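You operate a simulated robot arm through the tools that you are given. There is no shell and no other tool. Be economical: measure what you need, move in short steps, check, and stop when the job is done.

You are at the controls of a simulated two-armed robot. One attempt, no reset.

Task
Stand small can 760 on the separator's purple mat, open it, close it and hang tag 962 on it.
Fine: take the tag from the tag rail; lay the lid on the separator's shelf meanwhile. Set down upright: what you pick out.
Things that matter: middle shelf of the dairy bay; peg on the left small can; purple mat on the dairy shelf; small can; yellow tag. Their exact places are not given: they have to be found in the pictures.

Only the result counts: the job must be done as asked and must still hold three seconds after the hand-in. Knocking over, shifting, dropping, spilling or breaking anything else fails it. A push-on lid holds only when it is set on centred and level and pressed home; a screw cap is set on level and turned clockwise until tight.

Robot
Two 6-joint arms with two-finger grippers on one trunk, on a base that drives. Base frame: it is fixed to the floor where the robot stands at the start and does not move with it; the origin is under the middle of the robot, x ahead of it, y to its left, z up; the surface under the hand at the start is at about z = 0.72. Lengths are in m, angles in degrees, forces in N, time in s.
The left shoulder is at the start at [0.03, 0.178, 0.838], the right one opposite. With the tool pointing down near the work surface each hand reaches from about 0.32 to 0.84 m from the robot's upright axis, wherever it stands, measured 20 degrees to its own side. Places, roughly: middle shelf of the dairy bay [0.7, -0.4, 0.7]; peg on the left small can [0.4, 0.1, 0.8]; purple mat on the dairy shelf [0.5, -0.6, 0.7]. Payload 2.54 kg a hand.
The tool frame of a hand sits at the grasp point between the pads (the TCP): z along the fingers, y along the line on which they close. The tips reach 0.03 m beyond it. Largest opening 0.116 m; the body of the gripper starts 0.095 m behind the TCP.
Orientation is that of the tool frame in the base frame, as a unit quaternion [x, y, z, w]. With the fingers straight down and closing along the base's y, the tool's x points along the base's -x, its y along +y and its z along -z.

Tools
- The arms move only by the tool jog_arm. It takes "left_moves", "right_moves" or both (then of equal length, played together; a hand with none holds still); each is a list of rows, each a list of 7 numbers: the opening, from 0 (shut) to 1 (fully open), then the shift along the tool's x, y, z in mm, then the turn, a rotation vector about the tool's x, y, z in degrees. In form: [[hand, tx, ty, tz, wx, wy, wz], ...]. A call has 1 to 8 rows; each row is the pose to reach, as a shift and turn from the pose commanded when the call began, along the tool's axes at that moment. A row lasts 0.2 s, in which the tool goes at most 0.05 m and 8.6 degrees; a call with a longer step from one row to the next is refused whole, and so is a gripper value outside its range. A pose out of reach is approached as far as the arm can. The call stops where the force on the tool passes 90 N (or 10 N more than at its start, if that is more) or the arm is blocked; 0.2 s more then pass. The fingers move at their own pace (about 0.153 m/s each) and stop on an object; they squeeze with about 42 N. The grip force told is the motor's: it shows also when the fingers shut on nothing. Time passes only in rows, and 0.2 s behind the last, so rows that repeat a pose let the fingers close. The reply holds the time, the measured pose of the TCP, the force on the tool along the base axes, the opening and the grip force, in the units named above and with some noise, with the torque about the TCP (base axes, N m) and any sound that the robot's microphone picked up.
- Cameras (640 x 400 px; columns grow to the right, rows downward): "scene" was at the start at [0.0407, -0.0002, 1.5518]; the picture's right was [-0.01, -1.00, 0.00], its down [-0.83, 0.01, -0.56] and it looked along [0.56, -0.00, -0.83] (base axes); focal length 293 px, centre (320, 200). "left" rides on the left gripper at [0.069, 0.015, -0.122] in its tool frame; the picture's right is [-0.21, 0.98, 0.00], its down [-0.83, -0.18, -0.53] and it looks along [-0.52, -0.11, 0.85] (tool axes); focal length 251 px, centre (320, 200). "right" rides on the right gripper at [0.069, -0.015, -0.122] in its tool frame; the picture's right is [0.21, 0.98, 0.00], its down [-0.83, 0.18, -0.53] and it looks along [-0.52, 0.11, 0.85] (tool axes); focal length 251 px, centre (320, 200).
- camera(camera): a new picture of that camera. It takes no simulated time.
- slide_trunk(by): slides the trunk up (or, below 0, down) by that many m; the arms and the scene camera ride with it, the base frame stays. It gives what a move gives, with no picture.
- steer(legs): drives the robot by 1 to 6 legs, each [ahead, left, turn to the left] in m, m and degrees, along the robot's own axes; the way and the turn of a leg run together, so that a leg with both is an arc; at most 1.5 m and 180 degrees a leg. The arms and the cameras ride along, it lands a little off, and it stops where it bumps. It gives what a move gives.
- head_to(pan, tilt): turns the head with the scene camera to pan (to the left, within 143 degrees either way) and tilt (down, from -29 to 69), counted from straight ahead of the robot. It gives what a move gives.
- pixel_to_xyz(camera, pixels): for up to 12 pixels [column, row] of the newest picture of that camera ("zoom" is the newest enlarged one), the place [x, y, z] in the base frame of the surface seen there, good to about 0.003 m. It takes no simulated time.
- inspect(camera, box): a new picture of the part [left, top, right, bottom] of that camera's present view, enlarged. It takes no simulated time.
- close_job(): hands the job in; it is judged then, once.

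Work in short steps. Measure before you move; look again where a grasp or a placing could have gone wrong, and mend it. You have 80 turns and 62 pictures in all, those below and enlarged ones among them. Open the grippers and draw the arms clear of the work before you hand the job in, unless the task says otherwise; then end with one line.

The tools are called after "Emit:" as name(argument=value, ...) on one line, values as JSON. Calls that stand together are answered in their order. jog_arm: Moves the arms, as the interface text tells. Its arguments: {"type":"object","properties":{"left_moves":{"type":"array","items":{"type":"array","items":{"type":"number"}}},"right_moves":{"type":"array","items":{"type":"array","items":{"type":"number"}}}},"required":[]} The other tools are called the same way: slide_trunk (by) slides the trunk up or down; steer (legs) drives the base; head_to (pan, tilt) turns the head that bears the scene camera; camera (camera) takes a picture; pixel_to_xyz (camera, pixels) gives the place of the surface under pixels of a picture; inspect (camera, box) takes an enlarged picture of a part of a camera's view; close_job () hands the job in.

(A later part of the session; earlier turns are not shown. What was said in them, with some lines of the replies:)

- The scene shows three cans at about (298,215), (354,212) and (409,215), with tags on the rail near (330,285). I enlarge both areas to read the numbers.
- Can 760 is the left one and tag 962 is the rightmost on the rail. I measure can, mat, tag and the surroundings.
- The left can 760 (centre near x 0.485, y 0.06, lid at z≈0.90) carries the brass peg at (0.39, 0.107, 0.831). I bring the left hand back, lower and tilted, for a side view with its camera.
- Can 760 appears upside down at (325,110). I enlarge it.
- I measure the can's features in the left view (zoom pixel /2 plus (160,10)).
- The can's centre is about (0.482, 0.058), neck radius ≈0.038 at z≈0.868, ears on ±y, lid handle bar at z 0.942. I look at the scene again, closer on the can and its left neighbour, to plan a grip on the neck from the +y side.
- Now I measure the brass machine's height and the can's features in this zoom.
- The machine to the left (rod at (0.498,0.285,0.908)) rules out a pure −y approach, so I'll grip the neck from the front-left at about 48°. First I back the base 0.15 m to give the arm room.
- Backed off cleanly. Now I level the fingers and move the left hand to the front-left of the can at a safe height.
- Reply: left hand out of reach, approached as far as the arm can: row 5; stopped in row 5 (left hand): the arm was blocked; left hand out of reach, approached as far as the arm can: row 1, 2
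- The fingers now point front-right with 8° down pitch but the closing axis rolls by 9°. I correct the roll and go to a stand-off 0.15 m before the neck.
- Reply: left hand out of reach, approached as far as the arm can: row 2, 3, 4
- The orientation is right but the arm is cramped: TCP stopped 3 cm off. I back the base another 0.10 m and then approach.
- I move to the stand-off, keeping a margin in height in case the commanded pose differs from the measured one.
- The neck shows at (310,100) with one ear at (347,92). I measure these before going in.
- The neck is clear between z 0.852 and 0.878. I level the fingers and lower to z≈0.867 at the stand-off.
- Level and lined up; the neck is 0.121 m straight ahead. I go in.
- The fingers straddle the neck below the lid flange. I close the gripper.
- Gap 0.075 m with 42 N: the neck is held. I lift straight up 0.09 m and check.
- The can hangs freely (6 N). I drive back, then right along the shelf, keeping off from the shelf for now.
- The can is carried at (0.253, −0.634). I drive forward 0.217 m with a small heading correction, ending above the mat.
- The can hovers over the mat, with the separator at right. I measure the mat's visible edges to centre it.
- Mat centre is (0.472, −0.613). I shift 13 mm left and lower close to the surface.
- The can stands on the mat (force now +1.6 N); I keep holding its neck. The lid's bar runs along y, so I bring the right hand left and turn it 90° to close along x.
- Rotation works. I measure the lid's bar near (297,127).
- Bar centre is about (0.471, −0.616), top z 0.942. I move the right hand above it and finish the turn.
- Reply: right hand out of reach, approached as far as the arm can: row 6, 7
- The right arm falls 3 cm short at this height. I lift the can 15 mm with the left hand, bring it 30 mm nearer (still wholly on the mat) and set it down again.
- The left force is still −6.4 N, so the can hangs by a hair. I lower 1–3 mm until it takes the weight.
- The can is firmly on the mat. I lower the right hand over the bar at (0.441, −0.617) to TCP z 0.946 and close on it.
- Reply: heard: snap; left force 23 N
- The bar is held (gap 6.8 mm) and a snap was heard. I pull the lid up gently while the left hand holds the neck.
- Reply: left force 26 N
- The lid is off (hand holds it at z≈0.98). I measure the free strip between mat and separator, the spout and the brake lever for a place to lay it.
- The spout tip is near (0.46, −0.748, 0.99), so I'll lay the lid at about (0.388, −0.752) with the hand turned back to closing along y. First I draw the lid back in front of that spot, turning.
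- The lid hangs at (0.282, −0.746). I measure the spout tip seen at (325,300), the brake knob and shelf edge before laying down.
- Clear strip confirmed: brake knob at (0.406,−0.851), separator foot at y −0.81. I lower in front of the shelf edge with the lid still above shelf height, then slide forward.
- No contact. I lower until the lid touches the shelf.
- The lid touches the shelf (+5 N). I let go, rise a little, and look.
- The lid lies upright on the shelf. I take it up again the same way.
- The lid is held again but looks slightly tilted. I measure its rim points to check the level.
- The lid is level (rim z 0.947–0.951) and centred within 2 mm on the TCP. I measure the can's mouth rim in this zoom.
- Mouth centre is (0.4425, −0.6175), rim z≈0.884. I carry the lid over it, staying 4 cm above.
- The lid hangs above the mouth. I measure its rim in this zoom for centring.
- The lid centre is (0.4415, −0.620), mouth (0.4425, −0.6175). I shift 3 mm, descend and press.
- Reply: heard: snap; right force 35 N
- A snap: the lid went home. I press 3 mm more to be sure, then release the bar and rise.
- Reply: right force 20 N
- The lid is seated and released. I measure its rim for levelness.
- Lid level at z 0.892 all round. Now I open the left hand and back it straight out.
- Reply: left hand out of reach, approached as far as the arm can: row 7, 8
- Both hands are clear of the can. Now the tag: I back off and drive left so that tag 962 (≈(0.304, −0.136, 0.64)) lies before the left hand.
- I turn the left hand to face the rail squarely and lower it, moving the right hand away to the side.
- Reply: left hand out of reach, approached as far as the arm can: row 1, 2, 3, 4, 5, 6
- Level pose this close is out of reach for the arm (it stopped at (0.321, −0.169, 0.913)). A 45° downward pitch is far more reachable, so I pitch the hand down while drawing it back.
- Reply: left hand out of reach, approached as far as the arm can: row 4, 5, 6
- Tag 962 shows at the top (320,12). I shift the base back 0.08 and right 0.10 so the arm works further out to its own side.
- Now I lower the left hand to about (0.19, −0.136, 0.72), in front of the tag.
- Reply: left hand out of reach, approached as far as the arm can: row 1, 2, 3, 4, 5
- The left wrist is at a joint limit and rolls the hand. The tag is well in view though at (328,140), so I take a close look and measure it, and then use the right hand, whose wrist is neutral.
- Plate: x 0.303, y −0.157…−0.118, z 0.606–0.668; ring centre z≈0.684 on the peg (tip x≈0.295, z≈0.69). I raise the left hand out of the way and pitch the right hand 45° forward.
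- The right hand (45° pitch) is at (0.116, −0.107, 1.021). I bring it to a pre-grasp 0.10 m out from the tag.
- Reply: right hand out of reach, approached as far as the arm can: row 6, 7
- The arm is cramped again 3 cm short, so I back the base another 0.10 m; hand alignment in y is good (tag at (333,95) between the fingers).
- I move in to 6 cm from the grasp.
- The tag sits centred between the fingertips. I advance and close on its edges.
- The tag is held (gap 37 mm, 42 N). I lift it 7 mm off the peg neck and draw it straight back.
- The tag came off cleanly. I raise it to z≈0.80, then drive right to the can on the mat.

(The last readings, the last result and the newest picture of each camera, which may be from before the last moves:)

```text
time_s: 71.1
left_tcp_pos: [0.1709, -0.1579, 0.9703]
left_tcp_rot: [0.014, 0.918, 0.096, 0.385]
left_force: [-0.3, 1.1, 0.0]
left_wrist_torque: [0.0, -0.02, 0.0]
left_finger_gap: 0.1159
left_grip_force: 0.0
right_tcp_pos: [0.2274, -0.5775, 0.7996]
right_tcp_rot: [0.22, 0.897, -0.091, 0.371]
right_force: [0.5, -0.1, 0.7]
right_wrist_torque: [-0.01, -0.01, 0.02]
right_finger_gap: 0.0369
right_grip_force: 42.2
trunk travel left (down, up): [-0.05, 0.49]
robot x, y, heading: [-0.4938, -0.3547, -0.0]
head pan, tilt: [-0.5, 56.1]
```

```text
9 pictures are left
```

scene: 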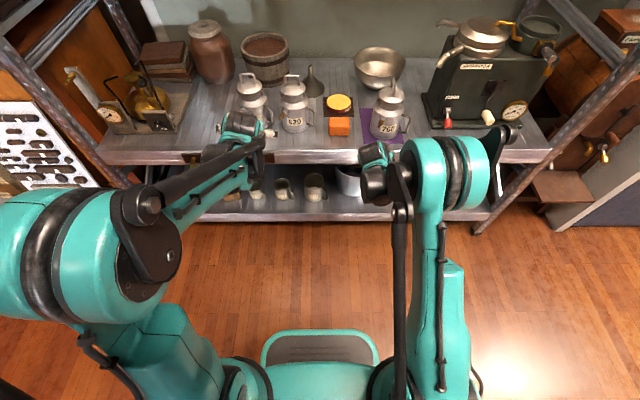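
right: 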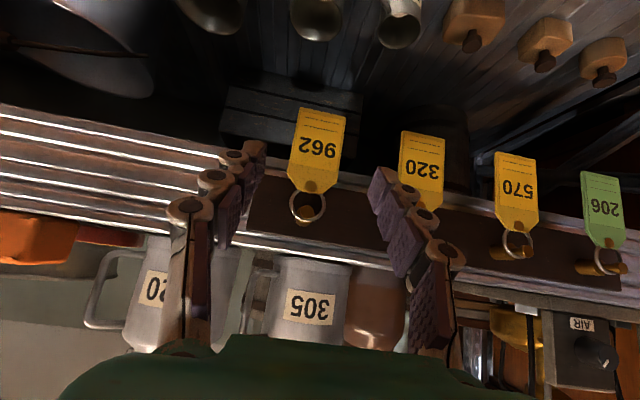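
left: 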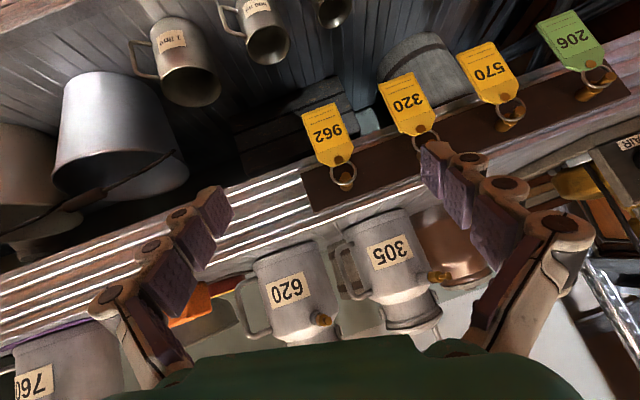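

I take a close view of the can's peg to measure it exactly.

Emit:
inspect(camera="scene", box=[345, 75, 425, 175])

Emit:
camera(camera="right")

```text
4.00 times, centred on (385, 125) of scene
```

zoom: 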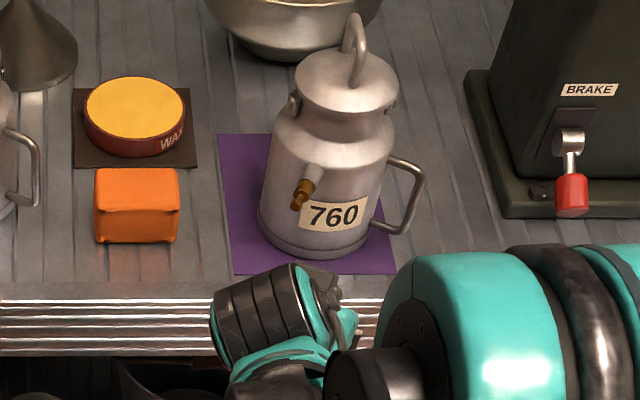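

```text
7 pictures are left
```

right: 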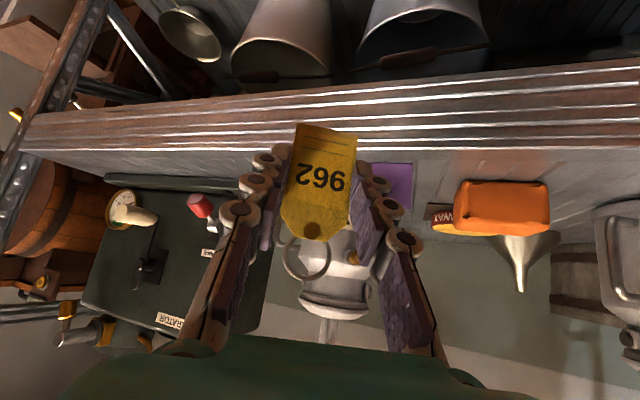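

I measure peg points in the zoom, and the ring/plate and peg in the right view.

Emit:
pixel_to_xyz(camera="zoom", pixels=[[296, 207], [299, 200], [303, 190], [308, 184], [313, 174]])

Emit:
pixel_to_xyz(camera="right", pixels=[[285, 257], [330, 258], [308, 279], [325, 271], [290, 271], [320, 190], [311, 230], [350, 258], [354, 258], [346, 256], [300, 150], [345, 160]])

```text
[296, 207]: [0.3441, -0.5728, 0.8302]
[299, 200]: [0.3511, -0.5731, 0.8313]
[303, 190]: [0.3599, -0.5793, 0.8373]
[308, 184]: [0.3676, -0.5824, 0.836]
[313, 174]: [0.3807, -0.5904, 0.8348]
```

```text
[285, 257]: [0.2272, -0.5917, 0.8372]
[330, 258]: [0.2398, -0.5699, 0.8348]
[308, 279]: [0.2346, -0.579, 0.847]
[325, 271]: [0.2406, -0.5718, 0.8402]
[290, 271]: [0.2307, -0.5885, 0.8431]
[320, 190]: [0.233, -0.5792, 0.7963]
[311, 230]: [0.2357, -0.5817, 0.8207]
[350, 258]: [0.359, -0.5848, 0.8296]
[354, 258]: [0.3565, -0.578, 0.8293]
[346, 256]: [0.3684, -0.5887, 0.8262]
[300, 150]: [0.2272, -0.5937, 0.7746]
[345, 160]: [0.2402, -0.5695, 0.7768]
```

Ring centre is (0.234, −0.581, 0.835); peg tip (0.344, −0.573, 0.829) pointing along (−0.905, 0.425). I move the ring to 3 cm before the tip, on the axis.

Emit:
jog_arm(right_moves=[[0.2, -14, 19, 16, 0, 0, 0], [0.2, -28, 38, 33, 0, 0, 0], [0.2, -41, 57, 49, 0, 0, 0]])

Emit:
inspect(camera="right", box=[240, 140, 420, 340])

```text
time_s: 71.9
left_tcp_pos: [0.17, -0.1581, 0.9693]
left_tcp_rot: [0.014, 0.918, 0.097, 0.384]
left_force: [1.1, -0.6, 0.6]
left_wrist_torque: [0.0, -0.02, -0.01]
left_finger_gap: 0.1157
left_grip_force: 0.0
right_tcp_pos: [0.3103, -0.5549, 0.7917]
right_tcp_rot: [0.22, 0.898, -0.091, 0.371]
right_force: [-0.3, -0.3, -0.7]
right_wrist_torque: [0.0, 0.01, -0.01]
right_finger_gap: 0.0369
right_grip_force: 42.4
trunk travel left (down, up): [-0.05, 0.49]
robot x, y, heading: [-0.4918, -0.3575, -0.1]
head pan, tilt: [-0.5, 56.1]
```

```text
2.00 times, centred on (330, 240) of right
```

zoom: 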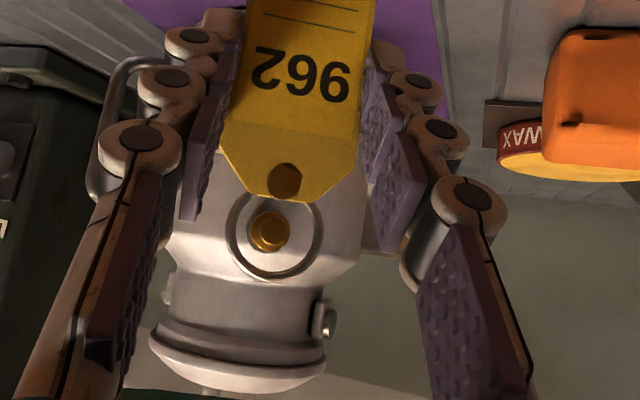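

The peg shows right through the ring: peg tip (268,230), ring centre (275,235). I measure both once more.

Emit:
pixel_to_xyz(camera="zoom", pixels=[[231, 242], [318, 240], [275, 276], [245, 268], [306, 265], [266, 228], [274, 222], [262, 236], [285, 230], [268, 240]])

```text
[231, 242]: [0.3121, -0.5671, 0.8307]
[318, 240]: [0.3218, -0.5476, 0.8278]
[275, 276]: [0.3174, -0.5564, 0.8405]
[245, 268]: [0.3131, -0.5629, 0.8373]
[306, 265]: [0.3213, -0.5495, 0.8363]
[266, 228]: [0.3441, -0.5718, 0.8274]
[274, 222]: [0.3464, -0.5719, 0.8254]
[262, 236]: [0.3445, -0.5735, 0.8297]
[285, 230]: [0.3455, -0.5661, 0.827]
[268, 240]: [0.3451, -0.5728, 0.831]
```

Ring centre (0.317, −0.557, 0.828) and peg tip (0.3445, −0.5715, 0.828) line up within 1 mm. I push the ring 41 mm along the peg, then lower 7 mm.

Emit:
jog_arm(right_moves=[[0.2, -10, 0, 10, 0, 0, 0], [0.2, -20, 0, 20, 0, 0, 0], [0.2, -29, 0, 29, 0, 0, 0]])

Emit:
inspect(camera="right", box=[240, 140, 420, 340])

```text
time_s: 72.7
left_tcp_pos: [0.1712, -0.1582, 0.9699]
left_tcp_rot: [0.016, 0.918, 0.095, 0.385]
left_force: [0.2, 0.3, -0.8]
left_wrist_torque: [0.02, 0.01, 0.0]
left_finger_gap: 0.116
left_grip_force: 0.1
right_tcp_pos: [0.3447, -0.5765, 0.7912]
right_tcp_rot: [0.221, 0.897, -0.092, 0.371]
right_force: [0.4, -0.8, 0.2]
right_wrist_torque: [0.02, -0.03, 0.02]
right_finger_gap: 0.0367
right_grip_force: 41.5
trunk travel left (down, up): [-0.05, 0.49]
robot x, y, heading: [-0.4923, -0.3533, -0.0]
head pan, tilt: [-0.5, 56.1]
```

```text
2.00 times, centred on (330, 240) of right
```

zoom: 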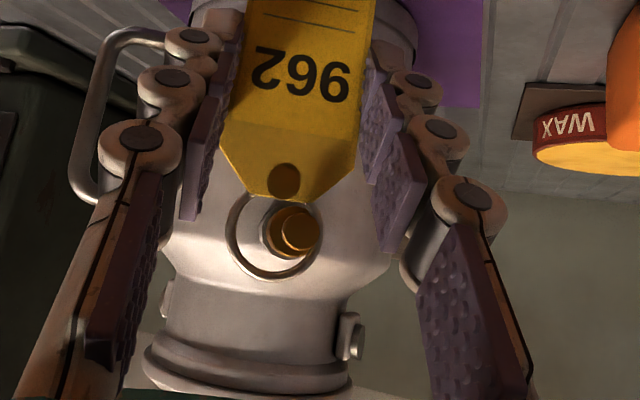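

The peg is through the ring. I verify its depth from pixels before lowering.

Emit:
pixel_to_xyz(camera="zoom", pixels=[[300, 228], [308, 232], [296, 240], [231, 242], [275, 276], [316, 248], [270, 235], [245, 268]])

```text
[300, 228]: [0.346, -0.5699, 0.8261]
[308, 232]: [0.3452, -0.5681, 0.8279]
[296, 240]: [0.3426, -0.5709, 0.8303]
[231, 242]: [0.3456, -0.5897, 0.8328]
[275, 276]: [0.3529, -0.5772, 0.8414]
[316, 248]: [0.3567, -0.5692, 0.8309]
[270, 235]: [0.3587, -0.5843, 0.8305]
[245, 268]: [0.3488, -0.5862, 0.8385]
```

Ring depth is 10 mm behind the tip, between knob and collar; I centre it 4 mm sideways and lower 7 mm.

Emit:
jog_arm(right_moves=[[0.2, 0, 4, 0, 0, 0, 0], [0.2, 3, 4, 3, 0, 0, 0], [0.2, 5, 4, 5, 0, 0, 0], [0.2, 5, 4, 5, 0, 0, 0]])

```text
time_s: 73.7
left_tcp_pos: [0.1714, -0.1587, 0.9698]
left_tcp_rot: [0.015, 0.918, 0.096, 0.385]
left_force: [-0.5, -0.2, 0.6]
left_wrist_torque: [0.0, -0.02, -0.02]
left_finger_gap: 0.1158
left_grip_force: 0.1
right_tcp_pos: [0.3487, -0.5738, 0.785]
right_tcp_rot: [0.221, 0.897, -0.092, 0.371]
right_force: [1.1, 0.2, -0.2]
right_wrist_torque: [0.04, 0.02, 0.03]
right_finger_gap: 0.0369
right_grip_force: 42.1
trunk travel left (down, up): [-0.05, 0.49]
robot x, y, heading: [-0.4944, -0.3548, 0.1]
head pan, tilt: [-0.5, 56.1]
```

Not yet resting; about 2 mm remain. I lower 1.5 mm more and open the fingers.

Emit:
jog_arm(right_moves=[[0.2, 1, 0, 1, 0, 0, 0], [0.35, 1, 0, 1, 0, 0, 0], [0.45, 1, 0, 1, 0, 0, 0], [0.55, 1, 0, 1, 0, 0, 0], [0.55, 1, 0, 1, 0, 0, 0]])

Emit:
inspect(camera="right", box=[240, 110, 420, 310])

```text
time_s: 74.9
left_tcp_pos: [0.1708, -0.1588, 0.9703]
left_tcp_rot: [0.016, 0.918, 0.096, 0.384]
left_force: [0.0, -0.6, -0.5]
left_wrist_torque: [0.04, 0.01, -0.04]
left_finger_gap: 0.1161
left_grip_force: 0.1
right_tcp_pos: [0.3481, -0.574, 0.7838]
right_tcp_rot: [0.22, 0.898, -0.092, 0.371]
right_force: [0.1, 0.6, 0.1]
right_wrist_torque: [0.01, -0.02, -0.01]
right_finger_gap: 0.0637
right_grip_force: 0.1
trunk travel left (down, up): [-0.05, 0.49]
robot x, y, heading: [-0.4924, -0.3547, 0.2]
head pan, tilt: [-0.5, 56.1]
```

```text
2.00 times, centred on (330, 210) of right
```

zoom: 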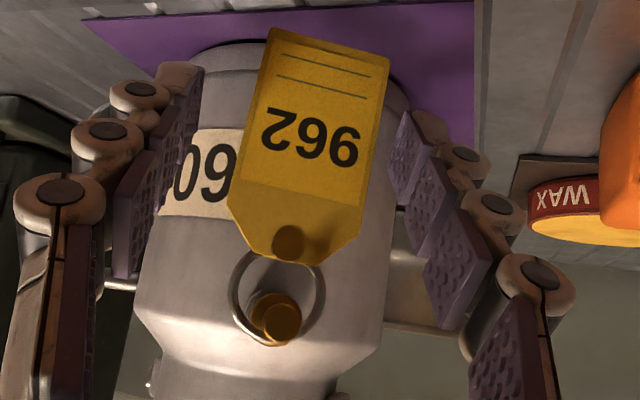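

The tag hangs on the peg with the fingers clear. I draw the hand horizontally back.

Emit:
jog_arm(right_moves=[[0.6, 14, 0, -14, 0, 0, 0], [0.6, 35, 0, -35, 0, 0, 0], [0.6, 60, 0, -60, 0, 0, 0], [0.6, 80, 0, -80, 0, 0, 0]])

Emit:
steer(legs=[[-0.15, 0, 0]])

Emit:
camera(camera="right")

```text
time_s: 75.9
left_tcp_pos: [0.1705, -0.1582, 0.9696]
left_tcp_rot: [0.015, 0.918, 0.096, 0.385]
left_force: [0.2, -0.5, -0.3]
left_wrist_torque: [-0.04, 0.01, 0.0]
left_finger_gap: 0.1163
left_grip_force: 0.1
right_tcp_pos: [0.2462, -0.5219, 0.7842]
right_tcp_rot: [0.219, 0.898, -0.091, 0.371]
right_force: [0.5, 0.3, 0.8]
right_wrist_torque: [0.01, -0.01, 0.02]
right_finger_gap: 0.0698
right_grip_force: 0.1
trunk travel left (down, up): [-0.05, 0.49]
robot x, y, heading: [-0.4933, -0.3556, 0.1]
head pan, tilt: [-0.5, 56.1]
```

```text
time_s: 77.3
left_tcp_pos: [0.0232, -0.1585, 0.9707]
left_tcp_rot: [0.014, 0.918, 0.096, 0.385]
left_force: [0.0, -0.2, 1.6]
left_wrist_torque: [0.01, -0.01, -0.01]
left_finger_gap: 0.116
left_grip_force: 0.2
right_tcp_pos: [0.0995, -0.5207, 0.7843]
right_tcp_rot: [0.22, 0.897, -0.091, 0.372]
right_force: [-0.1, -0.5, 0.9]
right_wrist_torque: [0.02, -0.01, 0.03]
right_finger_gap: 0.0698
right_grip_force: 0.2
trunk travel left (down, up): [-0.05, 0.49]
robot x, y, heading: [-0.6415, -0.3567, -0.2]
head pan, tilt: [-0.5, 56.1]
```

```text
3 pictures are left
```

right: 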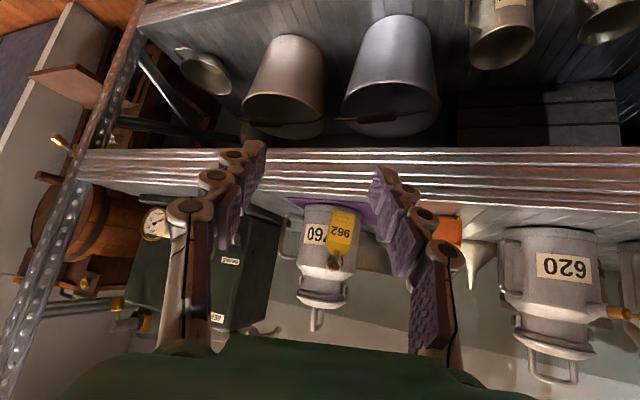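

The right view shows tag 962 at (340,232) hanging on can 760. The can stands upright on the mat with its lid on, and both hands are open and clear, so I hand in.

Emit:
close_job()

```text
The job is handed in.
```

Can 760 is standing on the separator's purple mat. I opened it, laid the lid on the shelf, then pressed it back on until it snapped home, and tag 962 is hanging on the can's peg. The job is handed in.
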